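You operate a simulated robot arm through the tools that you are given. There is no shell and no other tool. Be economical: measure what you need, move in short steps, check, and stop when the job is done.

Carry out the task below with a simulated two-armed robot. There is one attempt and no reset: what you move stays moved.

TASK
Wind the grey spool full at the sewing machine, then switch off.
Fine: stand it in the black cup, push the white lever back, hold the blue button till the lever drops; leave the spool there. Where these are worked on the way, their far stop is far enough and under half their travel is too little: white lever.

It is judged by the outcome, as a careful person would: the job done as asked, and still so three seconds after it is handed in. It fails if anything else is knocked over, pushed out of place, dropped, spilled or broken.

THE ROBOT
Two 7-joint arms with two-finger parallel grippers on one trunk, on a base that drives. Base frame: it is fixed to the floor where the robot stands at the start and does not move with it; the origin is under the middle of the robot, x ahead of it, y to its left, z up. Units: mm, degrees, N and s.
The left shoulder is at the start at [113, 173, 1076], the right one opposite. With the tool pointing down near the work surface each hand reaches from about 340 to 760 mm from the robot's upright axis, wherever it stands, measured 20 degrees to its own side. Places, roughly: black cup of the sewing machine [500, -700, 800]; black pedal [400, -300, 100]; black switch [400, -400, 700]; blue button [400, -600, 700]; green wheel [600, -600, 1000]; grey guide plate [600, -200, 800]; oil knob [600, -400, 1000]; short black lever [600, 0, 1000]; small black dial [600, -500, 1000]; small black knob [500, -300, 800]; small clear guard [600, -100, 800]; small drawer [400, -100, 700]; small grey dial [600, -100, 1000]; small olive door [600, -600, 800]; small orange knob [600, -100, 1000]; teal lever [500, -500, 900]. Payload 3.6 kg a hand.
The tool frame of a hand sits at the grasp point between the pads (the TCP): z along the fingers, y along the line on which they close. The tips reach 30 mm beyond it. The gripper opens to 110 mm. The fingers are 20 mm wide and 10 mm thick; the gripper's body (48 by 112 mm) begins 55 mm behind the TCP.
Orientation is told as [roll, pitch, yaw] about the base's x, y, z axes, in that order, counted from this pose: with the fingers straight down and closing along the base's y, the tool's x points along the base's -x, its y along +y and its z along -z.

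THE INTERFACE
- The arms move only by the tool move_arm. It takes "left_steps", "right_steps" or both (then of equal length, played together; a hand with none holds still); each is a list of rows, each a list of 2 entries, a list of its own where there are three numbers: the shift along the tool's x, y, z in units of 20 mm (1.0 is 20 mm), then the turn, a rotation vector about the tool's x, y, z in units of 5 degrees (1.0 is 5 degrees). In form: [[[tx, ty, tz], [ax, ay, az]], ...]. A call has 1 to 12 rows; each row shifts and turns the commanded pose from where the row before left it, along the tool's axes as they then stand. "left_fingers" and "right_fingers" are, for a hand that has rows, the gripper command, from -1 (fully open) to 1 (shut), values between in proportion, set as the call begins (left out, the last holds). A call with a number of a shift or a turn outside -1 to 1 is refused whole. Each row takes 0.2 s and may step no farther than 50 mm and 8.6 degrees from the row before; otherwise, or with a gripper value out of range, the whole call is refused. A pose out of reach is approached as far as the arm can. The call stops where the force on the tool passes 90 N (or 10 N more than at its start, if that is more) or the arm is blocked; 0.2 s more then pass. Each finger travels about 153 mm/s and halts on what it meets, pressing with about 23 N; the grip force reading is that of the motor and also rises with nothing between the fingers. The clock runs only during rows and for 0.2 s after the last one: add rows that do not move to give the fingers time. It gives the time, the measured TCP pose, the force on the tool (base axes), the opening and the grip force at its end, in the units of the frame above (readings bear some noise), with the torque about the TCP (base axes, N m) and any sound that the robot's microphone picked up, and new pictures: "show" is both (left out), scene, wrist or none (wrist: the cameras of the hands that moved).
- Cameras (640 x 400 px; columns grow to the right, rows downward): "scene" is now at [209, -27.2, 1238.2]; the picture's right is [-0.33, -0.94, 0.00], its down [-0.63, 0.22, -0.74] and it looks along [0.70, -0.25, -0.67] (base axes); focal length 214 px, centre (320, 200). "left" rides on the left gripper at [72, -17, -103] in its tool frame; the picture's right is [0.23, 0.97, 0.00], its down [-0.76, 0.18, -0.62] and it looks along [-0.61, 0.14, 0.78] (tool axes); focal length 222 px, centre (320, 200). "right" rides on the right gripper at [72, 17, -103] in its tool frame; the picture's right is [-0.23, 0.97, 0.00], its down [-0.76, -0.18, -0.62] and it looks along [-0.61, -0.14, 0.78] (tool axes); focal length 222 px, centre (320, 200). There is no depth. A picture from a camera that has moved, and an enlarged one, comes with that camera's place and axes in the base frame and with its lens.
- move_column(by): slides the trunk up (or, below 0, down) by that many mm; the arms and the scene camera ride with it, the base frame stays. It gives what a move gives, with no picture.
- roll_base(legs): drives the robot by 1 to 6 legs, each [ahead, left, turn to the left] in mm, mm and degrees, along the robot's own axes; the way and the turn of a leg run together, so that a leg with both is an arc; at most 1500 mm and 180 degrees a leg. The arms and the cameras ride along, it lands a little off, and it stops where it bumps. It gives what a move gives, and a new picture of the scene camera.
- turn_head(pan, tilt): turns the head with the scene camera to pan (to the left, within 86 degrees either way) and tilt (down, from -29 to 69), counted from straight ahead of the robot. It gives what a move gives, and a new picture of the scene camera.
- zoom(camera, box): a new picture of the part [left, top, right, bottom] of that camera's present view, enlarged. No time passes.
- close_job(): hands the job in; it is judged then, once.

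Work in short steps. Places have to be worked out from the pictures, the camera data and where the tool is seen: move nearer, look again, correct. Check each grasp and each placing, and mend what went wrong. You have 120 turns and 260 pictures in all, those below and enlarged ones among them. Open the grippers and draw the arms clear of the work before you hand the job in, unless the task says otherwise; then end with one line.

The tools are called after "Emit:" as name(argument=value, ...) on one line, values as JSON. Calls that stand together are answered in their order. move_arm: Moves the arms, as the interface text tells. Its arguments: {"type":"object","properties":{"left_steps":{"type":"array","items":{"type":"array"}},"left_fingers":{"type":"number"},"right_steps":{"type":"array","items":{"type":"array"}},"right_fingers":{"type":"number"},"show":{"type":"string","enum":["both","scene","wrist","none"]}},"required":[]} The other tools are called the same way: move_column (by) slides the trunk up or down; roll_base (legs) drives the base; turn_head (pan, tilt) turns the head that bears the scene camera; zoom (camera, box) takes an enlarged picture of a part of a camera's view; close_job () hands the job in.

At the start:

```text
time_s: 0.0
left_tcp_pos: [345.5, -44.4, 1095.4]
left_orientation: [0.0, 0.0, 0.0]
left_contact_force: [-1.4, 0.2, -0.4]
left_ft_torque: [-0.01, 0.01, 0.02]
left_grip_width: 110.3
left_gripper_force: 0.1
right_tcp_pos: [305.8, -416.5, 993.4]
right_orientation: [0.0, 0.1, 0.2]
right_contact_force: [0.7, -0.3, 0.9]
right_ft_torque: [-0.02, 0.0, 0.01]
right_grip_width: 110.2
right_gripper_force: 0.1
trunk travel left (down, up): [-195.0, 568.0]
robot x, y, heading: [3.2, 0.7, 0.1]
head pan, tilt: [-19.4, 42.3]
```

scene: 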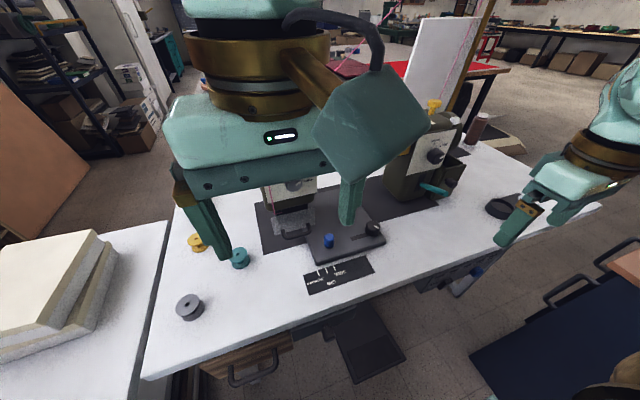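
right: 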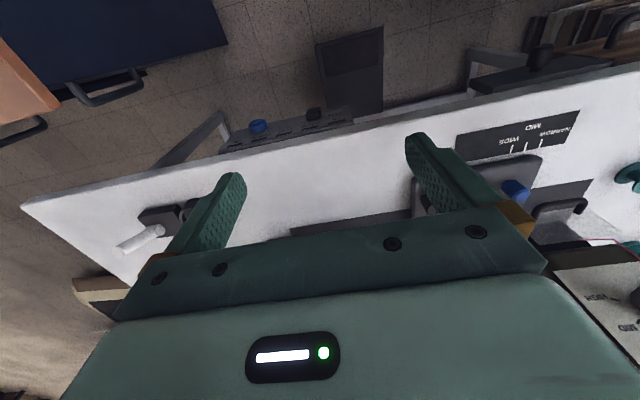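
left: 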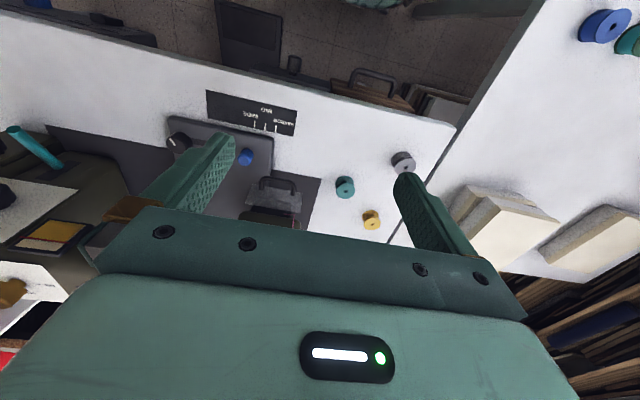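

I'll take closer looks at the grey spool and the cup area before moving.

Emit:
zoom(camera="left", box=[320, 120, 480, 220])

Emit:
zoom(camera="right", box=[80, 90, 400, 290])

Emit:
turn_head(pan=-65, tilt=45)

```text
4.00 times, centred on (400, 170) of left
camera zoom: at [274.7, -61.6, 1198.9], right [-0.23, 0.97, 0.0], down [0.76, 0.18, 0.62], along [0.61, 0.14, -0.78], focal length 888 px, centre (0, 320)
```

zoom: 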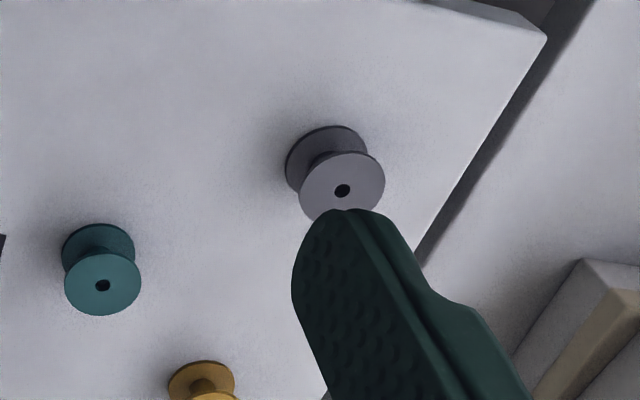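

```text
2.00 times, centred on (240, 190) of right
camera zoom: at [233.2, -400.5, 1097.7], right [0.23, 0.97, 0.0], down [0.76, -0.18, 0.62], along [0.61, -0.14, -0.78], focal length 444 px, centre (480, 220)
```

zoom: 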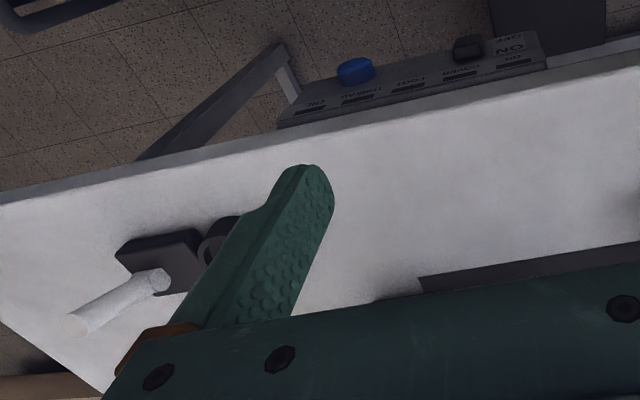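

```text
time_s: 1.1
left_tcp_pos: [346.5, -44.4, 1095.5]
left_orientation: [-0.1, 0.0, -0.1]
left_contact_force: [-1.0, 0.1, 0.2]
left_ft_torque: [-0.02, 0.01, -0.01]
left_grip_width: 110.2
left_gripper_force: 0.0
right_tcp_pos: [306.2, -416.9, 994.3]
right_orientation: [-0.1, 0.0, 0.1]
right_contact_force: [0.3, 0.0, 1.2]
right_ft_torque: [-0.01, -0.01, 0.01]
right_grip_width: 109.8
right_gripper_force: 0.1
trunk travel left (down, up): [-195.0, 568.0]
robot x, y, heading: [-1.6, -2.9, 0.0]
head pan, tilt: [-65.0, 45.0]
camera scene: at [164.8, -73.1, 1234.2], right [-0.91, -0.42, 0.0], down [-0.3, 0.64, -0.71], along [0.3, -0.64, -0.71], focal length 214 px, centre (320, 200)
```

scene: 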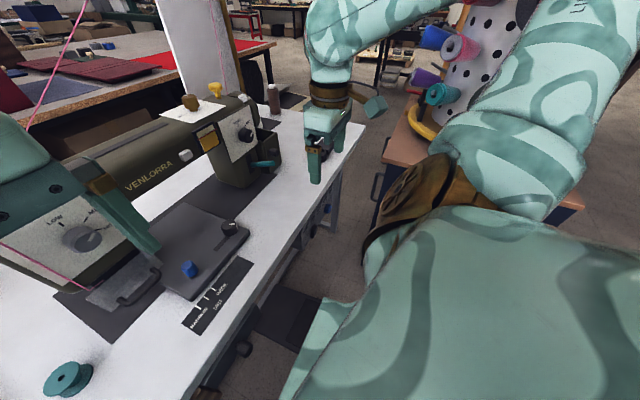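

The spool stands axis-vertical near [473,172,~750]. I'll use the right arm for everything: first roll the robot left so that the right hand reaches the spool. I look to the left first.

Emit:
turn_head(pan=40, tilt=50)

```text
time_s: 3.0
left_tcp_pos: [346.7, -45.0, 1094.9]
left_orientation: [-0.1, 0.0, 0.1]
left_contact_force: [0.1, 0.3, 0.0]
left_ft_torque: [-0.01, 0.01, 0.04]
left_grip_width: 109.9
left_gripper_force: 0.0
right_tcp_pos: [305.4, -417.8, 993.8]
right_orientation: [-0.1, 0.0, 0.2]
right_contact_force: [-0.8, -0.6, -0.4]
right_ft_torque: [0.02, 0.02, -0.03]
right_grip_width: 110.1
right_gripper_force: 0.0
trunk travel left (down, up): [-195.0, 568.0]
robot x, y, heading: [-2.2, -2.0, -0.1]
head pan, tilt: [40.0, 50.0]
camera scene: at [189.4, 50.0, 1227.3], right [0.64, -0.77, 0.0], down [-0.59, -0.49, -0.64], along [0.49, 0.41, -0.77], focal length 214 px, centre (320, 200)
```

scene: 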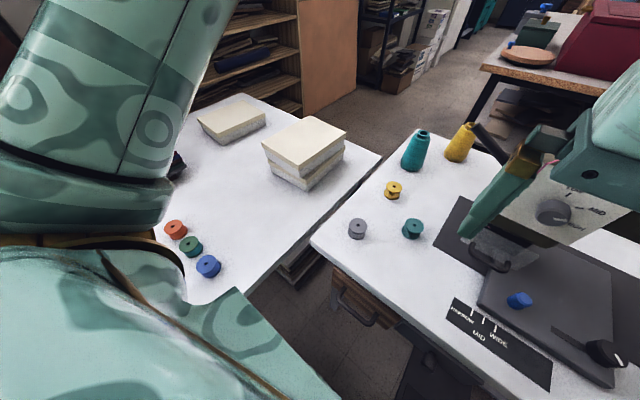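

The neighbouring table leaves little room on the left, so rather than roll I'll turn left 35° with the trunk raised so hands clear the machine.

Emit:
move_column(by=150)

Emit:
roll_base(legs=[[0, 0, 35]])

Emit:
turn_head(pan=-15, tilt=55)

```text
time_s: 4.7
left_tcp_pos: [347.2, -44.7, 1245.4]
left_orientation: [0.0, 0.0, 0.0]
left_contact_force: [0.7, -0.5, 0.7]
left_ft_torque: [0.01, -0.01, -0.03]
left_grip_width: 109.9
left_gripper_force: 0.0
right_tcp_pos: [305.7, -416.1, 1144.5]
right_orientation: [-0.1, -0.1, 0.1]
right_contact_force: [0.6, 0.8, 0.0]
right_ft_torque: [0.0, 0.01, 0.02]
right_grip_width: 110.0
right_gripper_force: 0.1
trunk travel left (down, up): [-345.0, 418.0]
robot x, y, heading: [-1.0, -0.4, -0.2]
head pan, tilt: [40.0, 50.0]
```

```text
time_s: 6.8
left_tcp_pos: [309.4, 162.3, 1244.2]
left_orientation: [0.0, 0.0, 35.0]
left_contact_force: [-0.1, 0.7, 0.0]
left_ft_torque: [-0.04, 0.01, 0.01]
left_grip_width: 109.9
left_gripper_force: 0.2
right_tcp_pos: [489.1, -166.3, 1144.5]
right_orientation: [-0.1, 0.0, 35.1]
right_contact_force: [0.2, 0.1, 0.1]
right_ft_torque: [-0.01, -0.03, 0.03]
right_grip_width: 110.1
right_gripper_force: 0.0
trunk travel left (down, up): [-345.0, 418.0]
robot x, y, heading: [0.8, -3.0, 34.7]
head pan, tilt: [40.0, 50.0]
camera scene: at [71.0, 110.6, 1381.6], right [0.97, -0.26, 0.0], down [-0.2, -0.74, -0.64], along [0.17, 0.62, -0.77], focal length 214 px, centre (320, 200)
```

scene: 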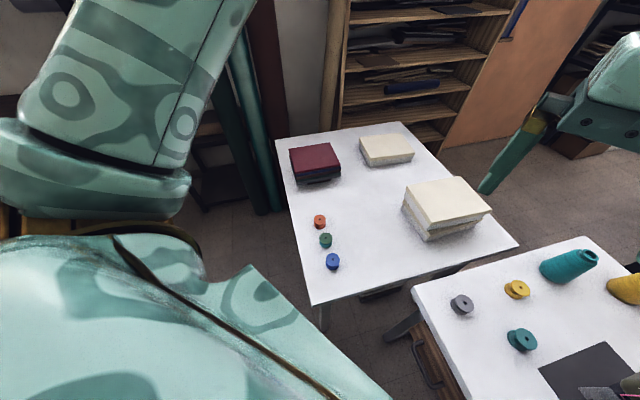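

```text
time_s: 8.0
left_tcp_pos: [308.8, 162.1, 1246.6]
left_orientation: [0.0, 0.0, 35.0]
left_contact_force: [-0.6, 0.0, 0.4]
left_ft_torque: [-0.02, 0.02, 0.0]
left_grip_width: 110.0
left_gripper_force: 0.1
right_tcp_pos: [490.3, -166.2, 1143.2]
right_orientation: [-0.1, 0.0, 35.1]
right_contact_force: [-0.1, 0.3, 0.9]
right_ft_torque: [-0.01, -0.04, 0.02]
right_grip_width: 109.9
right_gripper_force: 0.1
trunk travel left (down, up): [-345.0, 418.0]
robot x, y, heading: [0.8, -5.1, 34.9]
head pan, tilt: [-15.0, 55.0]
camera scene: at [118.8, 60.7, 1375.1], right [0.34, -0.94, 0.0], down [-0.77, -0.28, -0.57], along [0.54, 0.2, -0.82], focal length 214 px, centre (320, 200)
```

scene: 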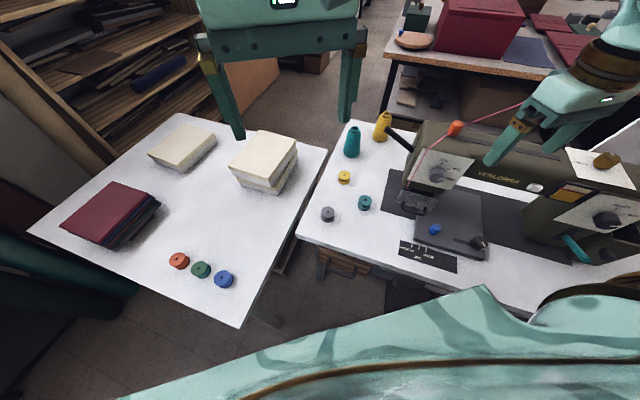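

Now I move the right hand over the spool (~[480,171]), partially descending.

Emit:
move_arm(right_steps=[[[-0.75, 1, 0], [0, 0, 0]], [[-0.75, 1, 0], [0, 0, 0]], [[-0.75, 1, 0], [0, 0, 0]], [[-0.75, 1, 0], [0, 0, 0]], [[-0.75, 1, 0], [0, 0, 0]], [[-0.75, 1, 0.5], [0, 0, 0]], [[-0.75, 1, 0.5], [0, 0, 0]], [[-0.75, 1, 0.5], [0, 0, 0]], [[-0.75, 1, 1], [0, 0, 0]], [[-0.75, 1, 1], [0, 0, 0]], [[-0.75, 1, 1], [0, 0, 0]], [[-0.75, 1, 1], [0, 0, 0]]], right_fingers=-1)

```text
time_s: 10.6
left_tcp_pos: [309.9, 163.5, 1245.8]
left_orientation: [-0.1, 0.2, 34.9]
left_contact_force: [0.6, -0.4, 0.5]
left_ft_torque: [-0.02, 0.02, -0.02]
left_grip_width: 110.2
left_gripper_force: 0.0
right_tcp_pos: [499.5, 133.5, 1032.1]
right_orientation: [-0.2, -0.1, 35.1]
right_contact_force: [-0.1, 0.3, -0.2]
right_ft_torque: [-0.02, 0.02, 0.04]
right_grip_width: 110.2
right_gripper_force: 0.0
trunk travel left (down, up): [-345.0, 418.0]
robot x, y, heading: [-0.1, -1.6, 35.0]
head pan, tilt: [-15.0, 55.0]
camera scene: at [119.8, 61.5, 1374.9], right [0.34, -0.94, 0.0], down [-0.77, -0.28, -0.57], along [0.54, 0.2, -0.82], focal length 214 px, centre (320, 200)
camera right: at [429.7, 106.2, 1136.5], right [-0.37, 0.93, 0.0], down [0.73, 0.29, 0.62], along [0.58, 0.23, -0.78], focal length 222 px, centre (320, 200)
```

scene: 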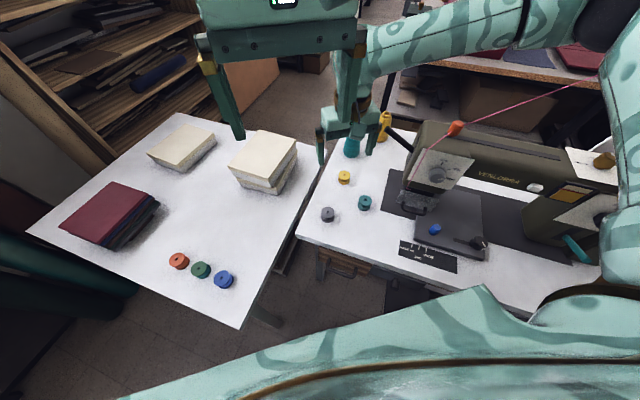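
right: 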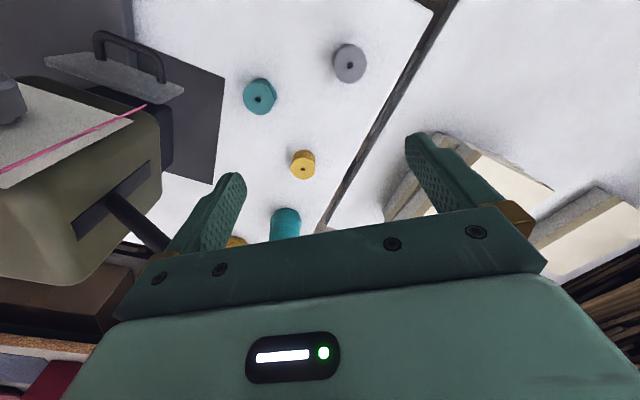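

Spool estimated at ~[466,168]; I move over it and lower to z≈900, then re-measure.

Emit:
move_arm(right_steps=[[[0.05, 0.4, 1], [0, 0, 0]], [[0.05, 0.4, 1], [0, 0, 0]], [[0.05, 0.4, 1], [0, 0, 0]], [[0.05, 0.4, 1], [0, 0, 0]], [[0.05, 0.4, 1], [0, 0, 0]], [[0.05, 0.4, 1], [0, 0, 0]]], show="wrist")

```text
time_s: 12.0
left_tcp_pos: [307.8, 160.5, 1245.0]
left_orientation: [0.0, 0.0, 35.0]
left_contact_force: [0.6, -0.5, 0.8]
left_ft_torque: [0.0, -0.02, 0.03]
left_grip_width: 110.0
left_gripper_force: 0.1
right_tcp_pos: [470.8, 108.2, 946.3]
right_orientation: [0.0, 0.0, 35.1]
right_contact_force: [0.0, -0.8, -0.5]
right_ft_torque: [-0.02, -0.01, -0.02]
right_grip_width: 109.8
right_gripper_force: 0.1
right hand out of reach, approached as far as the arm can: row 2, 3, 4, 5, 6
trunk travel left (down, up): [-345.0, 418.0]
robot x, y, heading: [1.6, 1.7, 35.1]
head pan, tilt: [-15.0, 55.0]
camera right: at [400.7, 78.6, 1050.1], right [-0.37, 0.93, 0.0], down [0.72, 0.29, 0.62], along [0.58, 0.23, -0.78], focal length 222 px, centre (320, 200)
```

right: 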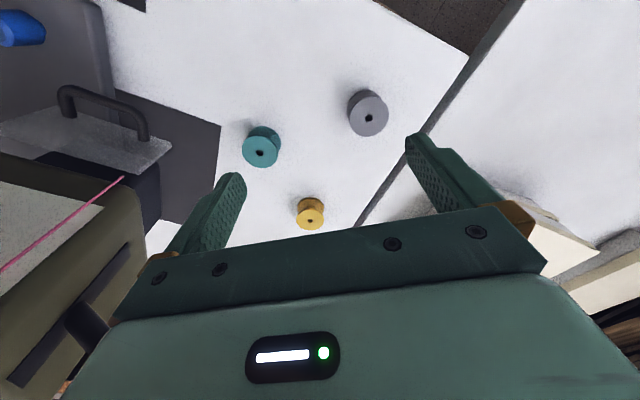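

The trunk is too high to reach; I lower it 100 mm (tips stay above spools). Spool measures at ~[463,168].

Emit:
move_column(by=-100)

Emit:
move_arm(right_steps=[[[0, 0, 0], [0, 0, 0]]], show="wrist")

```text
time_s: 13.3
left_tcp_pos: [308.4, 161.9, 1145.9]
left_orientation: [0.0, -0.1, 34.9]
left_contact_force: [-0.7, -0.7, 0.1]
left_ft_torque: [0.03, 0.0, -0.01]
left_grip_width: 110.1
left_gripper_force: 0.1
right_tcp_pos: [469.5, 107.3, 847.7]
right_orientation: [-0.1, -0.1, 35.0]
right_contact_force: [-1.1, -0.6, -0.1]
right_ft_torque: [0.0, -0.01, -0.01]
right_grip_width: 110.1
right_gripper_force: 0.1
trunk travel left (down, up): [-245.0, 518.0]
robot x, y, heading: [0.1, -1.6, 34.9]
head pan, tilt: [-15.0, 55.0]
```

```text
time_s: 13.7
left_tcp_pos: [308.0, 161.4, 1144.3]
left_orientation: [0.1, 0.0, 34.9]
left_contact_force: [0.3, 0.0, 0.2]
left_ft_torque: [-0.03, -0.01, -0.02]
left_grip_width: 110.1
left_gripper_force: 0.1
right_tcp_pos: [471.8, 107.8, 847.7]
right_orientation: [-0.1, 0.0, 35.1]
right_contact_force: [-1.0, -0.2, -0.7]
right_ft_torque: [0.01, 0.02, 0.0]
right_grip_width: 110.1
right_gripper_force: 0.0
trunk travel left (down, up): [-245.0, 518.0]
robot x, y, heading: [1.8, 1.3, 34.9]
head pan, tilt: [-15.0, 55.0]
camera right: at [400.9, 78.6, 950.6], right [-0.37, 0.93, 0.0], down [0.72, 0.29, 0.62], along [0.58, 0.23, -0.78], focal length 222 px, centre (320, 200)
```

right: 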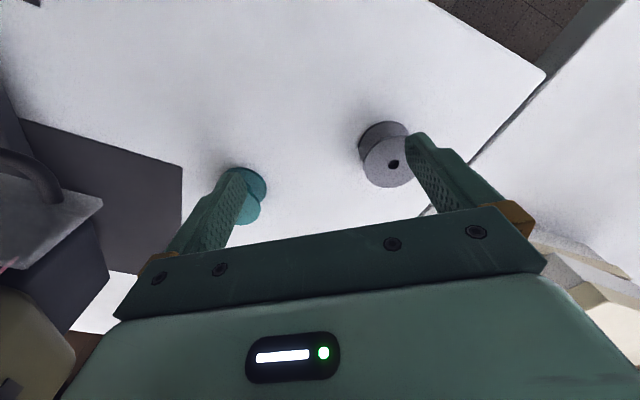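

Spool top is around z≈785–800, at ~[461,165]. I centre the open hand over it at this height.

Emit:
move_arm(right_steps=[[[-0.4, 0.85, -0.2], [0, 0, 0]], [[-0.4, 0.85, 0], [0, 0, 0]], [[-0.4, 0.9, 0], [0, 0, 0]]], show="both")

```text
time_s: 14.5
left_tcp_pos: [308.3, 162.5, 1145.9]
left_orientation: [-0.1, 0.0, 35.0]
left_contact_force: [0.6, -0.2, 0.3]
left_ft_torque: [0.0, -0.02, 0.01]
left_grip_width: 110.1
left_gripper_force: 0.1
right_tcp_pos: [463.5, 142.2, 855.8]
right_orientation: [-0.1, 0.0, 35.0]
right_contact_force: [-0.2, -0.1, -0.1]
right_ft_torque: [-0.01, -0.01, -0.03]
right_grip_width: 109.7
right_gripper_force: 0.1
right hand out of reach, approached as far as the arm can: row 2, 3
trunk travel left (down, up): [-245.0, 518.0]
robot x, y, heading: [2.2, 0.4, 35.0]
head pan, tilt: [-15.0, 55.0]
camera scene: at [153.5, 85.1, 1272.8], right [0.34, -0.94, 0.0], down [-0.77, -0.28, -0.57], along [0.54, 0.2, -0.82], focal length 214 px, centre (320, 200)
camera right: at [394.8, 114.2, 959.7], right [-0.37, 0.93, 0.0], down [0.73, 0.29, 0.62], along [0.58, 0.23, -0.78], focal length 222 px, centre (320, 200)
```

scene: 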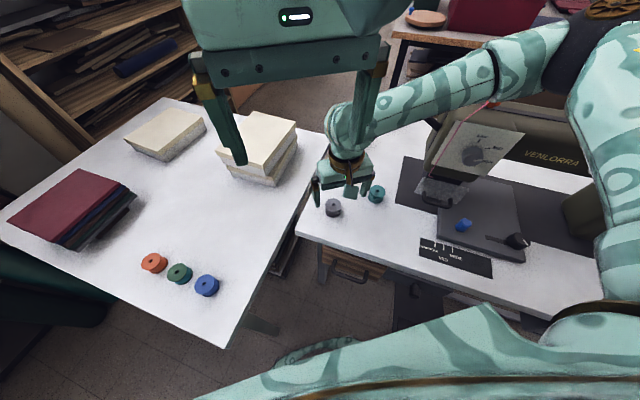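
right: 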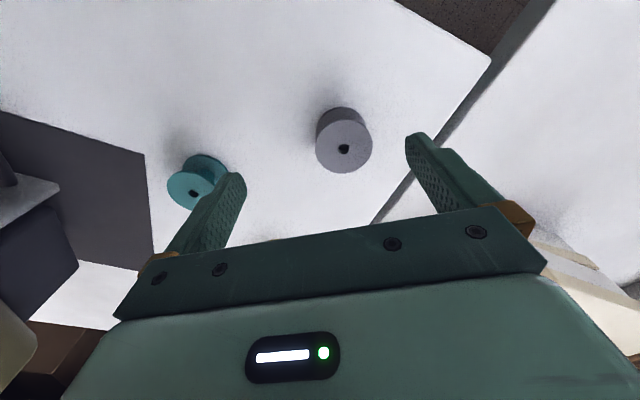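

The reach limit seems due to trunk height; spool is within the opening laterally (centre ≈[462,162], 17 mm along closing axis). I lower the trunk 45 mm and re-centre.

Emit:
move_column(by=-45)

Emit:
move_arm(right_steps=[[[-0.25, 0.45, 0], [0, 0, 0]], [[-0.25, 0.45, 0], [0, 0, 0]]], show="wrist")

```text
time_s: 15.4
left_tcp_pos: [309.2, 161.1, 1100.5]
left_orientation: [-0.1, 0.0, 35.0]
left_contact_force: [-0.6, 0.0, 0.1]
left_ft_torque: [0.02, 0.0, 0.01]
left_grip_width: 109.8
left_gripper_force: 0.1
right_tcp_pos: [465.7, 142.1, 811.8]
right_orientation: [-0.1, 0.0, 35.1]
right_contact_force: [0.1, 0.4, -0.1]
right_ft_torque: [-0.01, 0.03, 0.03]
right_grip_width: 110.1
right_gripper_force: 0.1
trunk travel left (down, up): [-200.0, 563.0]
robot x, y, heading: [-0.1, -6.4, 35.0]
head pan, tilt: [-15.0, 55.0]
```

```text
time_s: 16.0
left_tcp_pos: [307.0, 161.5, 1100.2]
left_orientation: [0.0, 0.0, 34.9]
left_contact_force: [0.0, -1.0, 0.0]
left_ft_torque: [-0.02, -0.01, 0.02]
left_grip_width: 109.8
left_gripper_force: 0.1
right_tcp_pos: [464.2, 158.3, 814.0]
right_orientation: [0.1, 0.0, 35.1]
right_contact_force: [-0.6, 0.1, 0.2]
right_ft_torque: [0.01, -0.04, 0.0]
right_grip_width: 109.6
right_gripper_force: 0.1
right hand out of reach, approached as far as the arm can: row 2
trunk travel left (down, up): [-200.0, 563.0]
robot x, y, heading: [0.4, 1.0, 35.0]
head pan, tilt: [-15.0, 55.0]
camera right: at [395.1, 129.5, 917.3], right [-0.37, 0.93, 0.0], down [0.73, 0.29, 0.62], along [0.58, 0.23, -0.78], focal length 222 px, centre (320, 200)
```

right: 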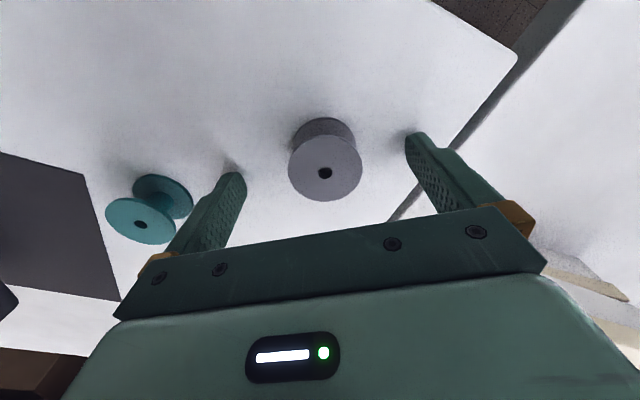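

The spool is centred between the fingers, top about 14 mm above the tips — a good shallow grip. I close.

Emit:
move_arm(right_steps=[[[0, 0, 0.15], [0, 0, 0]], [[0, 0, 0], [0, 0, 0]], [[0, 0, 0], [0, 0, 0]], [[0, 0, 0], [0, 0, 0]]], right_fingers=1, show="wrist")

```text
time_s: 17.0
left_tcp_pos: [308.8, 162.7, 1099.6]
left_orientation: [0.0, 0.0, 35.0]
left_contact_force: [-0.6, -0.7, 0.1]
left_ft_torque: [0.02, 0.01, 0.01]
left_grip_width: 110.1
left_gripper_force: 0.1
right_tcp_pos: [465.1, 156.9, 810.5]
right_orientation: [0.0, 0.0, 35.0]
right_contact_force: [0.3, 1.7, 0.2]
right_ft_torque: [0.0, 0.01, -0.02]
right_grip_width: 40.8
right_gripper_force: 23.1
trunk travel left (down, up): [-200.0, 563.0]
robot x, y, heading: [0.1, 0.9, 35.2]
head pan, tilt: [-15.0, 55.0]
camera right: at [395.3, 128.4, 914.7], right [-0.37, 0.93, 0.0], down [0.73, 0.29, 0.62], along [0.58, 0.23, -0.78], focal length 222 px, centre (320, 200)
```

right: 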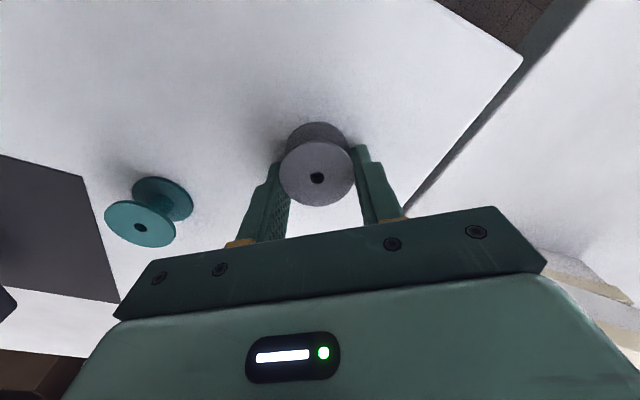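

Grip width 40.8. I zoom to check where the fingers hold the spool.

Emit:
zoom(camera="right", box=[220, 100, 420, 225])

```text
3.20 times, centred on (320, 162) of right
camera zoom: at [395.3, 128.4, 914.7], right [-0.37, 0.93, 0.0], down [0.73, 0.29, 0.62], along [0.58, 0.23, -0.78], focal length 711 px, centre (320, 320)
```

zoom: 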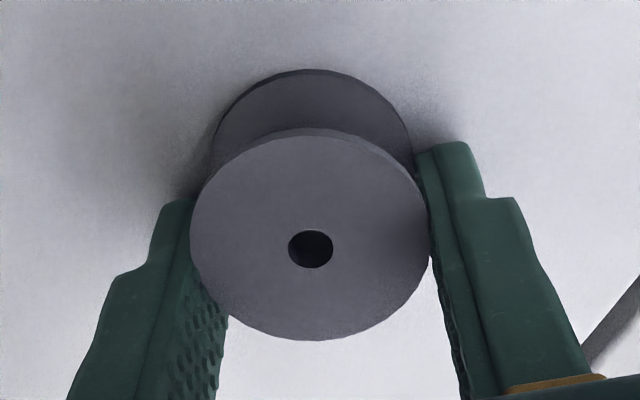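

The near edge of the fingers meets the flange at its widest point, so the spool sits ~12 mm toward the camera (tool +x) and the grip is deep. I open, rise 15 mm, shift +12 mm in tool x.

Emit:
move_arm(right_steps=[[[0, 0, 0], [0, 0, 0]], [[0, 0, -0.75], [0, 0, 0]], [[0.6, 0, 0], [0, 0, 0]], [[0, 0, 0], [0, 0, 0]]], right_fingers=-0.4, show="none")

Emit:
zoom(camera="right", box=[200, 80, 440, 230])

```text
time_s: 18.0
left_tcp_pos: [307.5, 162.7, 1100.1]
left_orientation: [0.0, 0.0, 34.9]
left_contact_force: [-0.5, 0.8, -0.3]
left_ft_torque: [-0.05, 0.0, 0.03]
left_grip_width: 110.0
left_gripper_force: 0.0
right_tcp_pos: [454.2, 150.5, 825.9]
right_orientation: [-0.1, -0.1, 35.1]
right_contact_force: [0.0, 0.6, 0.4]
right_ft_torque: [-0.01, -0.02, -0.02]
right_grip_width: 76.8
right_gripper_force: 0.3
trunk travel left (down, up): [-200.0, 563.0]
robot x, y, heading: [1.1, -1.5, 35.0]
head pan, tilt: [-15.0, 55.0]
```

```text
2.67 times, centred on (320, 155) of right
camera zoom: at [385.0, 122.5, 930.1], right [-0.37, 0.93, 0.0], down [0.73, 0.29, 0.62], along [0.58, 0.23, -0.78], focal length 592 px, centre (320, 320)
```

zoom: 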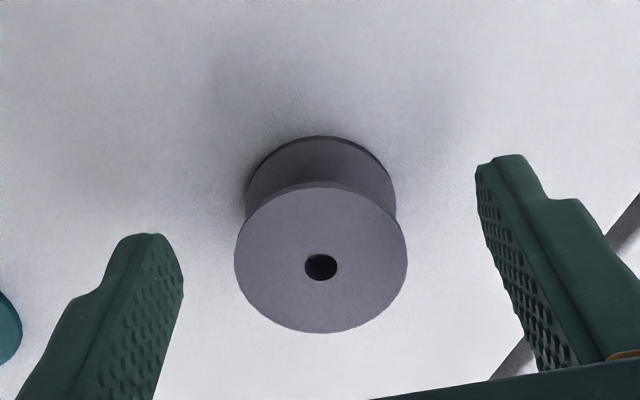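

Rays converge: spool top centre ≈[453,152,817], so the hand is now centred with tips ~20 mm below the top. Close.

Emit:
move_arm(right_steps=[[[0, 0.05, -0.2], [0, 0, 0]], [[0, 0, 0], [0, 0, 0]], [[0, 0, 0], [0, 0, 0]]], right_fingers=1, show="none")

Emit:
zoom(camera="right", box=[200, 80, 440, 230])

```text
time_s: 18.8
left_tcp_pos: [309.1, 161.9, 1100.3]
left_orientation: [0.0, 0.0, 35.0]
left_contact_force: [-0.5, 0.2, -0.2]
left_ft_torque: [0.03, -0.01, -0.02]
left_grip_width: 109.8
left_gripper_force: 0.0
right_tcp_pos: [453.3, 152.4, 829.6]
right_orientation: [-0.2, 0.0, 35.1]
right_contact_force: [-0.4, -0.2, 0.0]
right_ft_torque: [-0.05, -0.02, -0.02]
right_grip_width: 40.2
right_gripper_force: 23.3
trunk travel left (down, up): [-200.0, 563.0]
robot x, y, heading: [-1.2, -3.5, 34.9]
head pan, tilt: [-15.0, 55.0]
```

```text
2.67 times, centred on (320, 155) of right
camera zoom: at [384.3, 123.3, 934.1], right [-0.37, 0.93, 0.0], down [0.73, 0.29, 0.62], along [0.58, 0.23, -0.78], focal length 592 px, centre (320, 320)
```

zoom: 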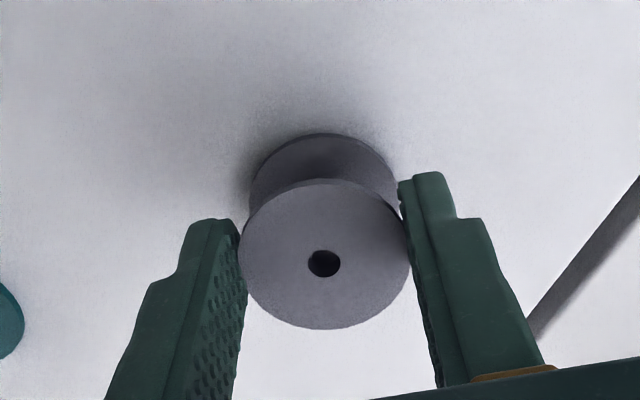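

Good centred grip at the top flange. I lift 100 mm and check.

Emit:
move_arm(right_steps=[[[0, 0, -0.5], [0, 0, 0]], [[0, 0, -0.5], [0, 0, 0]], [[0, 0, -1], [0, 0, 0]], [[0, 0, -1], [0, 0, 0]], [[0, 0, -1], [0, 0, 0]], [[0.5, 0, -1], [0, 0, 0]]], show="wrist")

```text
time_s: 20.2
left_tcp_pos: [307.8, 162.5, 1100.8]
left_orientation: [0.1, 0.1, 35.0]
left_contact_force: [0.3, 0.0, 0.1]
left_ft_torque: [0.01, -0.09, 0.02]
left_grip_width: 110.2
left_gripper_force: 0.1
right_tcp_pos: [444.2, 146.2, 931.4]
right_orientation: [-0.1, 0.0, 35.1]
right_contact_force: [0.4, -0.1, -0.2]
right_ft_torque: [0.0, -0.01, 0.0]
right_grip_width: 40.3
right_gripper_force: 22.4
trunk travel left (down, up): [-200.0, 563.0]
robot x, y, heading: [0.2, -0.7, 35.2]
head pan, tilt: [-15.0, 55.0]
camera right: at [375.0, 117.5, 1034.6], right [-0.37, 0.93, 0.0], down [0.72, 0.29, 0.62], along [0.58, 0.23, -0.78], focal length 222 px, centre (320, 200)
```

right: 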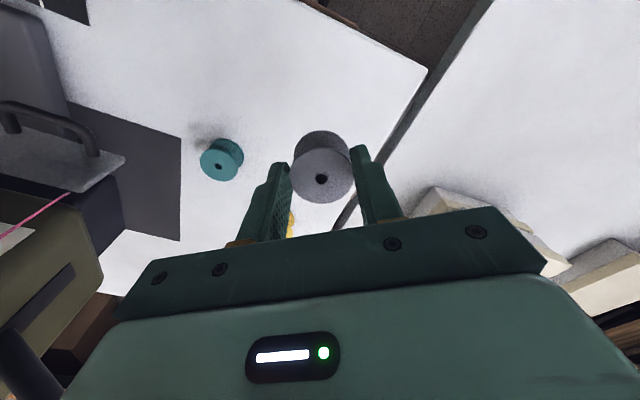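

Spool held firmly. Raise the trunk 200, turn back −35°, then look toward the right side.

Emit:
move_column(by=200)

Emit:
roll_base(legs=[[0, 0, -35]])

Emit:
turn_head(pan=-60, tilt=60)

```text
time_s: 22.4
left_tcp_pos: [308.5, 162.5, 1298.9]
left_orientation: [0.0, 0.1, 35.0]
left_contact_force: [0.4, -0.3, 0.1]
left_ft_torque: [0.0, 0.01, 0.02]
left_grip_width: 109.7
left_gripper_force: 0.2
right_tcp_pos: [444.8, 144.3, 1133.0]
right_orientation: [0.1, -0.7, 35.1]
right_contact_force: [-0.1, 0.4, 0.5]
right_ft_torque: [0.02, 0.01, 0.03]
right_grip_width: 40.0
right_gripper_force: 22.5
trunk travel left (down, up): [-400.0, 363.0]
robot x, y, heading: [1.5, -1.9, 35.1]
head pan, tilt: [-15.0, 55.0]
```

```text
time_s: 24.5
left_tcp_pos: [345.4, -46.8, 1300.3]
left_orientation: [-0.1, 0.0, -0.4]
left_contact_force: [-0.3, -0.9, 0.1]
left_ft_torque: [0.01, 0.02, 0.0]
left_grip_width: 110.0
left_gripper_force: 0.1
right_tcp_pos: [445.4, -139.7, 1133.9]
right_orientation: [0.1, -0.7, -0.3]
right_contact_force: [0.6, 0.2, -0.9]
right_ft_torque: [0.02, -0.01, 0.0]
right_grip_width: 40.1
right_gripper_force: 23.2
trunk travel left (down, up): [-400.0, 363.0]
robot x, y, heading: [-1.6, -0.7, -0.2]
head pan, tilt: [-15.0, 55.0]
camera scene: at [114.4, -18.9, 1430.7], right [-0.27, -0.96, 0.0], down [-0.79, 0.22, -0.57], along [0.55, -0.15, -0.82], focal length 214 px, centre (320, 200)
```

scene: 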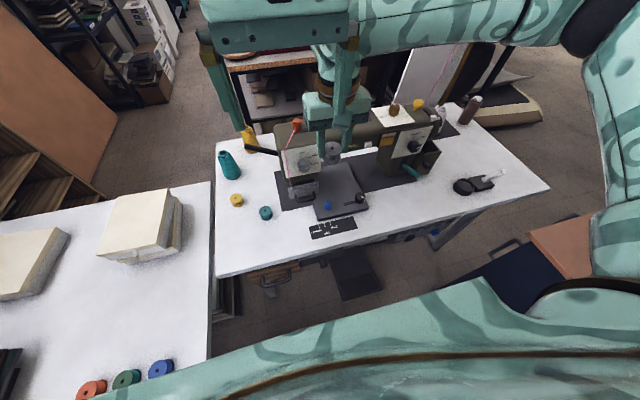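

```text
time_s: 25.6
left_tcp_pos: [346.2, -46.3, 1301.3]
left_orientation: [0.0, 0.0, -0.4]
left_contact_force: [-1.7, 0.0, -0.8]
left_ft_torque: [0.01, 0.02, -0.06]
left_grip_width: 110.0
left_gripper_force: 0.0
right_tcp_pos: [445.5, -140.4, 1134.2]
right_orientation: [0.2, -0.6, -0.4]
right_contact_force: [-0.3, 0.3, 0.9]
right_ft_torque: [0.03, -0.04, 0.0]
right_grip_width: 40.2
right_gripper_force: 22.7
trunk travel left (down, up): [-400.0, 363.0]
robot x, y, heading: [3.8, -5.6, -0.4]
head pan, tilt: [-60.0, 60.0]
camera scene: at [77.9, -57.6, 1424.7], right [-0.87, -0.5, 0.0], down [-0.43, 0.75, -0.5], along [0.25, -0.43, -0.87], focal length 214 px, centre (320, 200)
```

scene: 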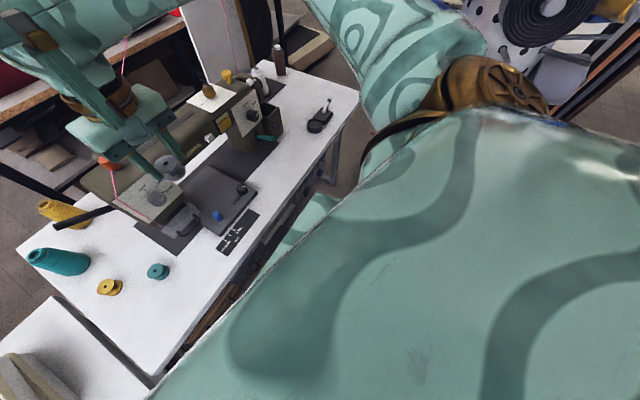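

Chest face lies at about y≈−790, leaving room. I roll right 250 mm with the hands high above the machine.

Emit:
roll_base(legs=[[0, -250, 0]])

Emit:
turn_head(pan=-35, tilt=50)

```text
time_s: 27.4
left_tcp_pos: [343.5, -299.8, 1301.0]
left_orientation: [0.0, 0.0, -0.4]
left_contact_force: [-1.0, -0.5, 0.5]
left_ft_torque: [0.05, 0.03, 0.02]
left_grip_width: 110.3
left_gripper_force: 0.1
right_tcp_pos: [443.3, -392.2, 1134.6]
right_orientation: [0.0, -0.8, -0.2]
right_contact_force: [-0.4, 0.5, -0.5]
right_ft_torque: [0.0, 0.03, -0.01]
right_grip_width: 40.4
right_gripper_force: 22.7
trunk travel left (down, up): [-400.0, 363.0]
robot x, y, heading: [-0.4, -251.1, -0.6]
head pan, tilt: [-60.0, 60.0]
camera scene: at [75.9, -309.7, 1424.6], right [-0.87, -0.49, 0.0], down [-0.43, 0.75, -0.5], along [0.25, -0.43, -0.87], focal length 214 px, centre (320, 200)
```

scene: 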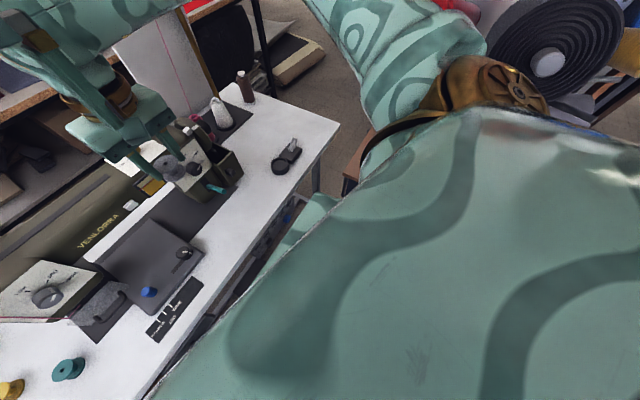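

```text
time_s: 28.3
left_tcp_pos: [343.5, -298.3, 1300.9]
left_orientation: [0.0, 0.0, -0.5]
left_contact_force: [0.3, 0.0, -0.4]
left_ft_torque: [-0.01, 0.0, -0.01]
left_grip_width: 110.1
left_gripper_force: 0.1
right_tcp_pos: [443.3, -391.2, 1133.0]
right_orientation: [0.1, -0.8, -0.3]
right_contact_force: [0.1, 0.9, -0.8]
right_ft_torque: [0.01, 0.03, -0.01]
right_grip_width: 40.2
right_gripper_force: 22.8
trunk travel left (down, up): [-400.0, 363.0]
robot x, y, heading: [-1.4, -249.0, -0.4]
head pan, tilt: [-35.0, 50.0]
camera scene: at [105.8, -295.5, 1437.2], right [-0.58, -0.81, 0.0], down [-0.62, 0.45, -0.64], along [0.52, -0.37, -0.77], focal length 214 px, centre (320, 200)
```

scene: 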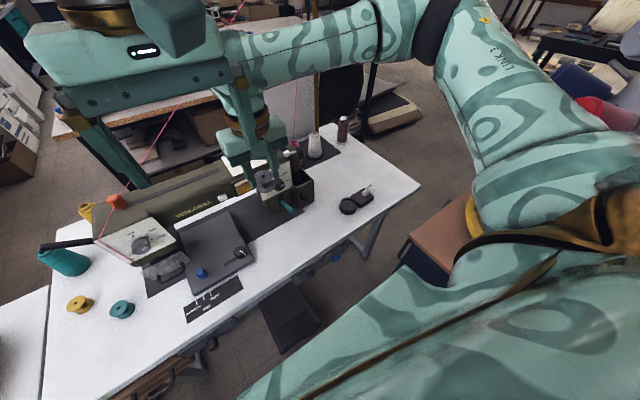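

Cup with the white lever is seen at ~[460,−678]. Zoom in.

Emit:
zoom(camera="scene", box=[320, 170, 400, 220])

Emit:
zoom(camera="scene", box=[260, 200, 380, 275])

```text
8.00 times, centred on (360, 195) of scene
camera zoom: at [105.8, -295.5, 1437.2], right [-0.58, -0.81, 0.0], down [-0.62, 0.45, -0.64], along [0.52, -0.37, -0.77], focal length 1716 px, centre (0, 240)
```

zoom: 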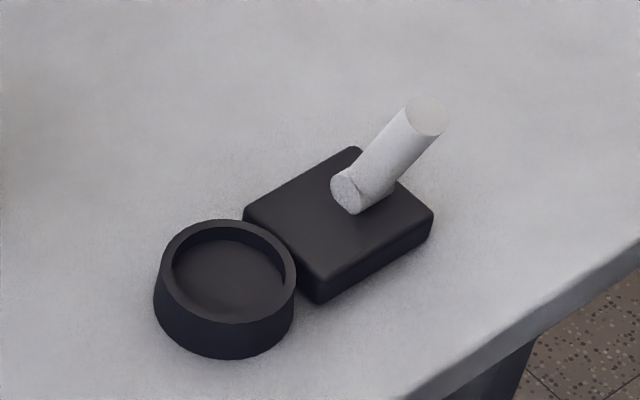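

```text
5.33 times, centred on (320, 238) of scene
camera zoom: at [105.8, -295.5, 1437.2], right [-0.58, -0.81, 0.0], down [-0.62, 0.45, -0.64], along [0.52, -0.37, -0.77], focal length 1144 px, centre (320, 0)
```

zoom: 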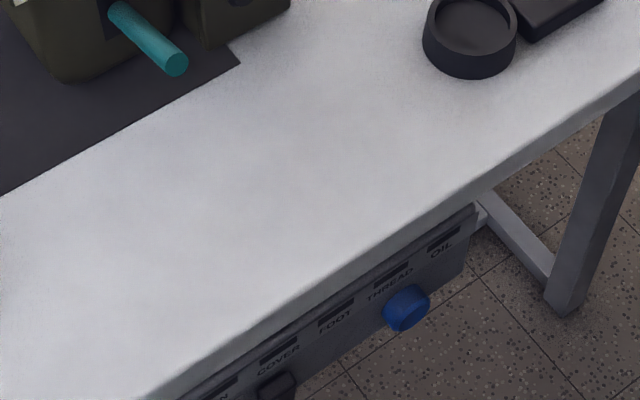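

Cup centre ≈[457,−677], rim z≈805; lever leans toward the robot (tip ≈[439,−776,867]), so "back" is +x. I carry the spool sideways toward the cup at height.

Emit:
move_arm(right_steps=[[[-0.05, -1, 0], [0, 0, 0]], [[-0.05, -1, 0], [0, 0, 0]], [[-0.05, -1, 0], [0, 0, 0]], [[-0.05, -1, 0], [0, 0, 0]], [[-0.05, -1, 0], [0, 0, 0]], [[-0.05, -1, 0], [0, 0, 0]], [[-0.05, -1, 0], [0, 0, 0]], [[-0.05, -1, 0], [0, 0, 0]], [[-0.05, -1, 0], [0, 0, 0]], [[-0.05, -1, 0], [0, 0, 0]], [[-0.05, -1, 0], [0, 0, 0]], [[-0.05, -1, 0], [0, 0, 0]]], show="none")

Emit:
move_column(by=-150)

Emit:
move_arm(right_steps=[[[0, -1, 0], [0, 0, 0]], [[0, -1, 0], [0, 0, 0]]])

```text
time_s: 30.9
left_tcp_pos: [343.9, -299.5, 1300.2]
left_orientation: [0.1, 0.0, -0.4]
left_contact_force: [0.7, -0.4, -1.1]
left_ft_torque: [-0.01, -0.03, -0.05]
left_grip_width: 110.2
left_gripper_force: 0.0
right_tcp_pos: [453.7, -633.1, 1134.0]
right_orientation: [0.2, -0.8, -0.4]
right_contact_force: [-1.0, -0.4, 0.3]
right_ft_torque: [0.02, 0.0, -0.02]
right_grip_width: 40.6
right_gripper_force: 23.0
trunk travel left (down, up): [-400.0, 363.0]
robot x, y, heading: [-4.8, -249.5, -0.7]
head pan, tilt: [-35.0, 50.0]
```

```text
time_s: 32.7
left_tcp_pos: [344.4, -300.4, 1150.6]
left_orientation: [0.1, 0.1, -0.5]
left_contact_force: [0.3, -0.2, 0.2]
left_ft_torque: [0.01, -0.06, -0.02]
left_grip_width: 109.8
left_gripper_force: 0.0
right_tcp_pos: [453.4, -632.1, 984.4]
right_orientation: [0.1, -0.8, -0.4]
right_contact_force: [-0.6, -0.8, 0.7]
right_ft_torque: [0.01, -0.01, -0.02]
right_grip_width: 40.4
right_gripper_force: 22.6
trunk travel left (down, up): [-250.0, 513.0]
robot x, y, heading: [-7.5, -255.8, -0.3]
head pan, tilt: [-35.0, 50.0]
```

```text
time_s: 33.3
left_tcp_pos: [342.0, -299.5, 1149.3]
left_orientation: [0.0, 0.0, -0.4]
left_contact_force: [0.0, 0.3, -0.6]
left_ft_torque: [-0.01, 0.03, 0.02]
left_grip_width: 110.0
left_gripper_force: 0.2
right_tcp_pos: [452.4, -671.5, 984.0]
right_orientation: [0.0, -0.8, -0.4]
right_contact_force: [0.5, 0.1, -0.9]
right_ft_torque: [-0.03, -0.02, -0.02]
right_grip_width: 40.0
right_gripper_force: 22.1
trunk travel left (down, up): [-250.0, 513.0]
robot x, y, heading: [-1.7, -249.9, -0.6]
head pan, tilt: [-35.0, 50.0]
camera scene: at [162.9, -296.5, 1284.5], right [-0.58, -0.81, 0.0], down [-0.62, 0.44, -0.64], along [0.52, -0.37, -0.77], focal length 214 px, centre (320, 200)
camera right: at [379.4, -654.9, 1086.8], right [0.23, 0.97, 0.0], down [0.75, -0.18, 0.63], along [0.62, -0.14, -0.77], focal length 222 px, centre (320, 200)
```

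scene: 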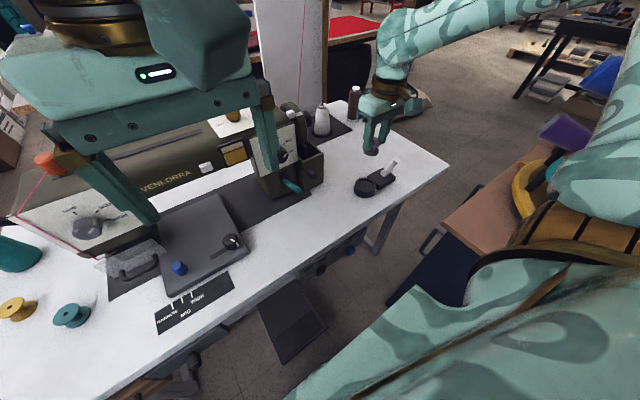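
right: 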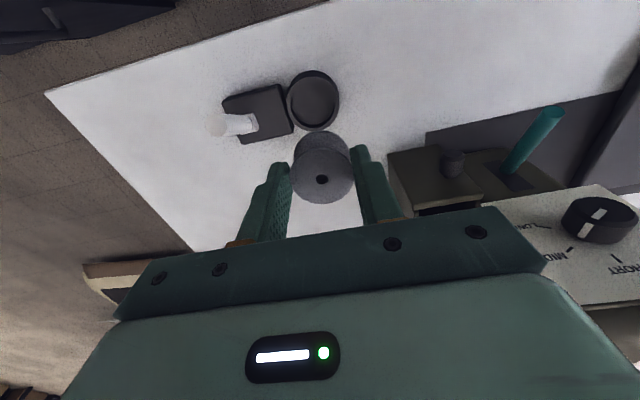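

Wrist view puts the cup centre at [453,−678]. I shift −7 mm in y and descend to z≈880, then re-measure.

Emit:
move_arm(right_steps=[[[0, -0.15, 1], [0, 0, 0]], [[0, -0.15, 1], [0, 0, 0]], [[0, 0, 1], [0, 0, 0]], [[0, 0, 1], [0, 0, 0]], [[0, 0, 1], [0, 0, 0]]], show="wrist")

Emit:
zoom(camera="scene", box=[320, 140, 416, 200])

```text
time_s: 34.5
left_tcp_pos: [343.2, -298.9, 1150.7]
left_orientation: [-0.1, 0.0, -0.4]
left_contact_force: [-0.2, -0.6, 0.0]
left_ft_torque: [-0.04, 0.0, 0.04]
left_grip_width: 110.1
left_gripper_force: 0.0
right_tcp_pos: [455.4, -674.6, 883.2]
right_orientation: [0.0, -0.7, -0.3]
right_contact_force: [-0.5, -0.2, -0.5]
right_ft_torque: [-0.01, 0.03, -0.01]
right_grip_width: 40.3
right_gripper_force: 22.8
trunk travel left (down, up): [-250.0, 513.0]
robot x, y, heading: [-1.5, -255.4, -0.4]
head pan, tilt: [-35.0, 50.0]
camera right: at [382.3, -659.3, 986.0], right [0.23, 0.97, 0.0], down [0.75, -0.18, 0.63], along [0.62, -0.14, -0.77], focal length 222 px, centre (320, 200)
```

right: 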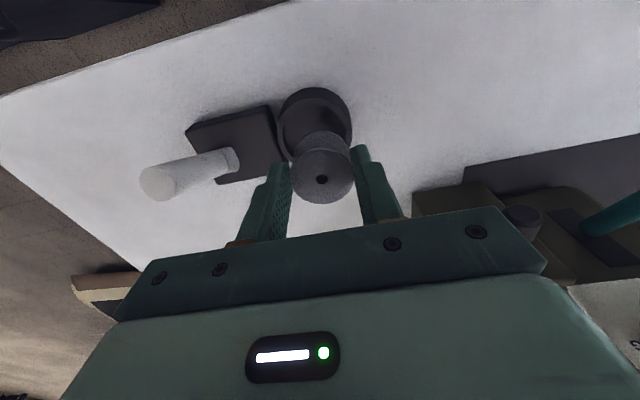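

```text
6.67 times, centred on (368, 170) of scene
camera zoom: at [163.4, -296.4, 1284.4], right [-0.58, -0.81, 0.0], down [-0.62, 0.44, -0.64], along [0.52, -0.37, -0.77], focal length 1430 px, centre (0, 400)
```

zoom: 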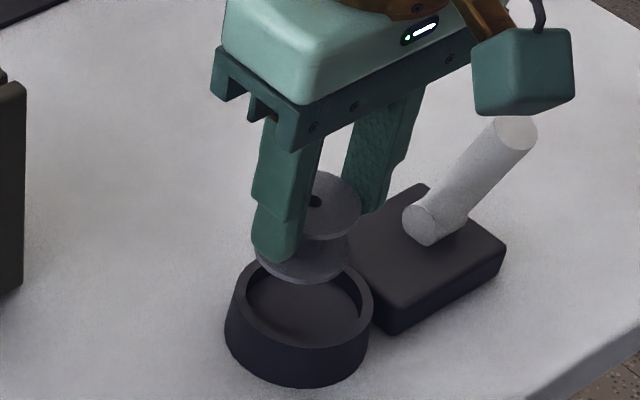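

Both views say the spool is ~7 mm too far in +x relative to the cup. Correct that and lower gradually.

Emit:
move_arm(right_steps=[[[0.35, 0, 0], [0, 0, 0]], [[0, 0, 0.7], [0, 0, 0]], [[0, 0, 0.5], [0, 0, 0]]], show="wrist")

Emit:
zoom(camera="scene", box=[320, 140, 416, 200])

```text
time_s: 35.3
left_tcp_pos: [344.2, -298.2, 1150.2]
left_orientation: [0.0, 0.0, -0.4]
left_contact_force: [-0.6, 0.8, 0.2]
left_ft_torque: [-0.01, -0.04, 0.01]
left_grip_width: 110.0
left_gripper_force: 0.2
right_tcp_pos: [447.9, -677.5, 859.6]
right_orientation: [0.1, -0.8, -0.3]
right_contact_force: [0.1, 0.0, -0.9]
right_ft_torque: [-0.01, -0.01, -0.02]
right_grip_width: 40.4
right_gripper_force: 23.0
trunk travel left (down, up): [-250.0, 513.0]
robot x, y, heading: [-2.9, -249.2, -0.2]
head pan, tilt: [-35.0, 50.0]
camera right: at [374.2, -660.1, 962.3], right [0.23, 0.97, 0.0], down [0.75, -0.18, 0.63], along [0.62, -0.14, -0.77], focal length 222 px, centre (320, 200)
```

right: 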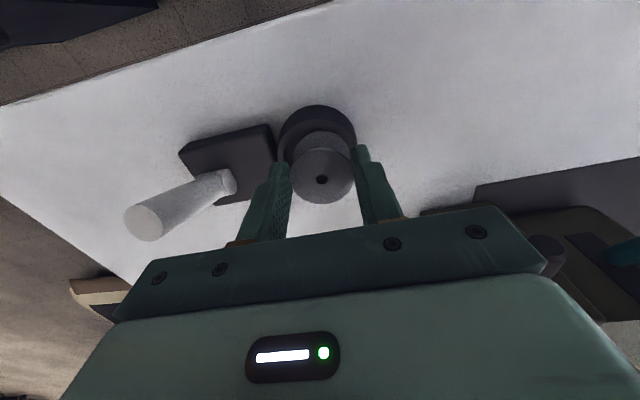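

```text
6.67 times, centred on (368, 170) of scene
camera zoom: at [162.9, -296.3, 1284.5], right [-0.58, -0.81, 0.0], down [-0.62, 0.44, -0.64], along [0.52, -0.37, -0.77], focal length 1430 px, centre (0, 400)
```

zoom: 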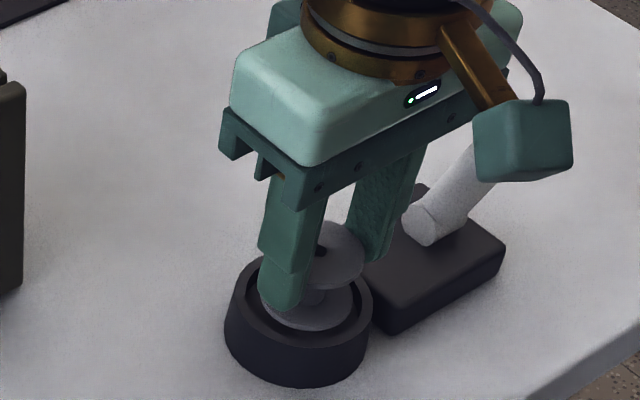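

Well centred over the cup. Lower in small steps until contact.

Emit:
move_arm(right_steps=[[[0, 0, 0.3], [0, 0, 0]], [[0, 0, 0.25], [0, 0, 0]], [[0, 0, 0.2], [0, 0, 0]]], show="wrist")

Emit:
zoom(camera="scene", box=[320, 140, 416, 200])

```text
time_s: 36.1
left_tcp_pos: [343.4, -297.5, 1150.4]
left_orientation: [0.0, 0.0, -0.3]
left_contact_force: [0.0, -0.3, 0.7]
left_ft_torque: [0.01, -0.03, -0.01]
left_grip_width: 109.9
left_gripper_force: 0.0
right_tcp_pos: [448.9, -676.5, 845.7]
right_orientation: [0.1, -0.9, -0.4]
right_contact_force: [-0.3, -0.6, -0.4]
right_ft_torque: [-0.02, -0.03, -0.01]
right_grip_width: 40.3
right_gripper_force: 23.1
trunk travel left (down, up): [-250.0, 513.0]
robot x, y, heading: [-0.4, -253.9, -0.5]
head pan, tilt: [-35.0, 50.0]
camera right: at [375.1, -660.8, 948.2], right [0.23, 0.97, 0.0], down [0.75, -0.18, 0.63], along [0.62, -0.14, -0.77], focal length 222 px, centre (320, 200)
```

right: 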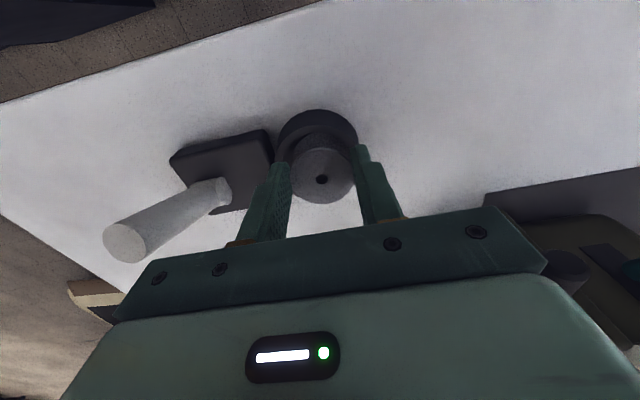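

```text
6.67 times, centred on (368, 170) of scene
camera zoom: at [163.1, -296.3, 1284.4], right [-0.58, -0.81, 0.0], down [-0.62, 0.44, -0.64], along [0.52, -0.37, -0.77], focal length 1430 px, centre (0, 400)
```

zoom: 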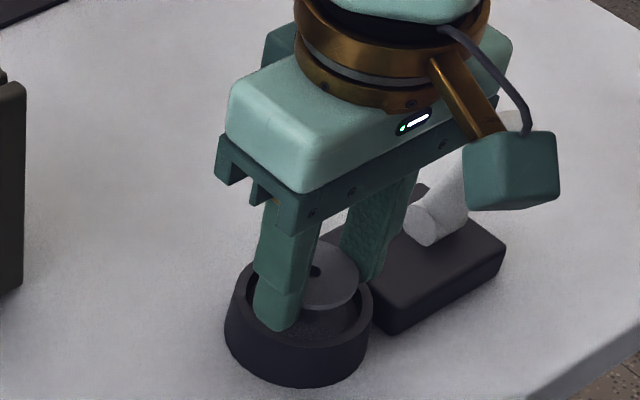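

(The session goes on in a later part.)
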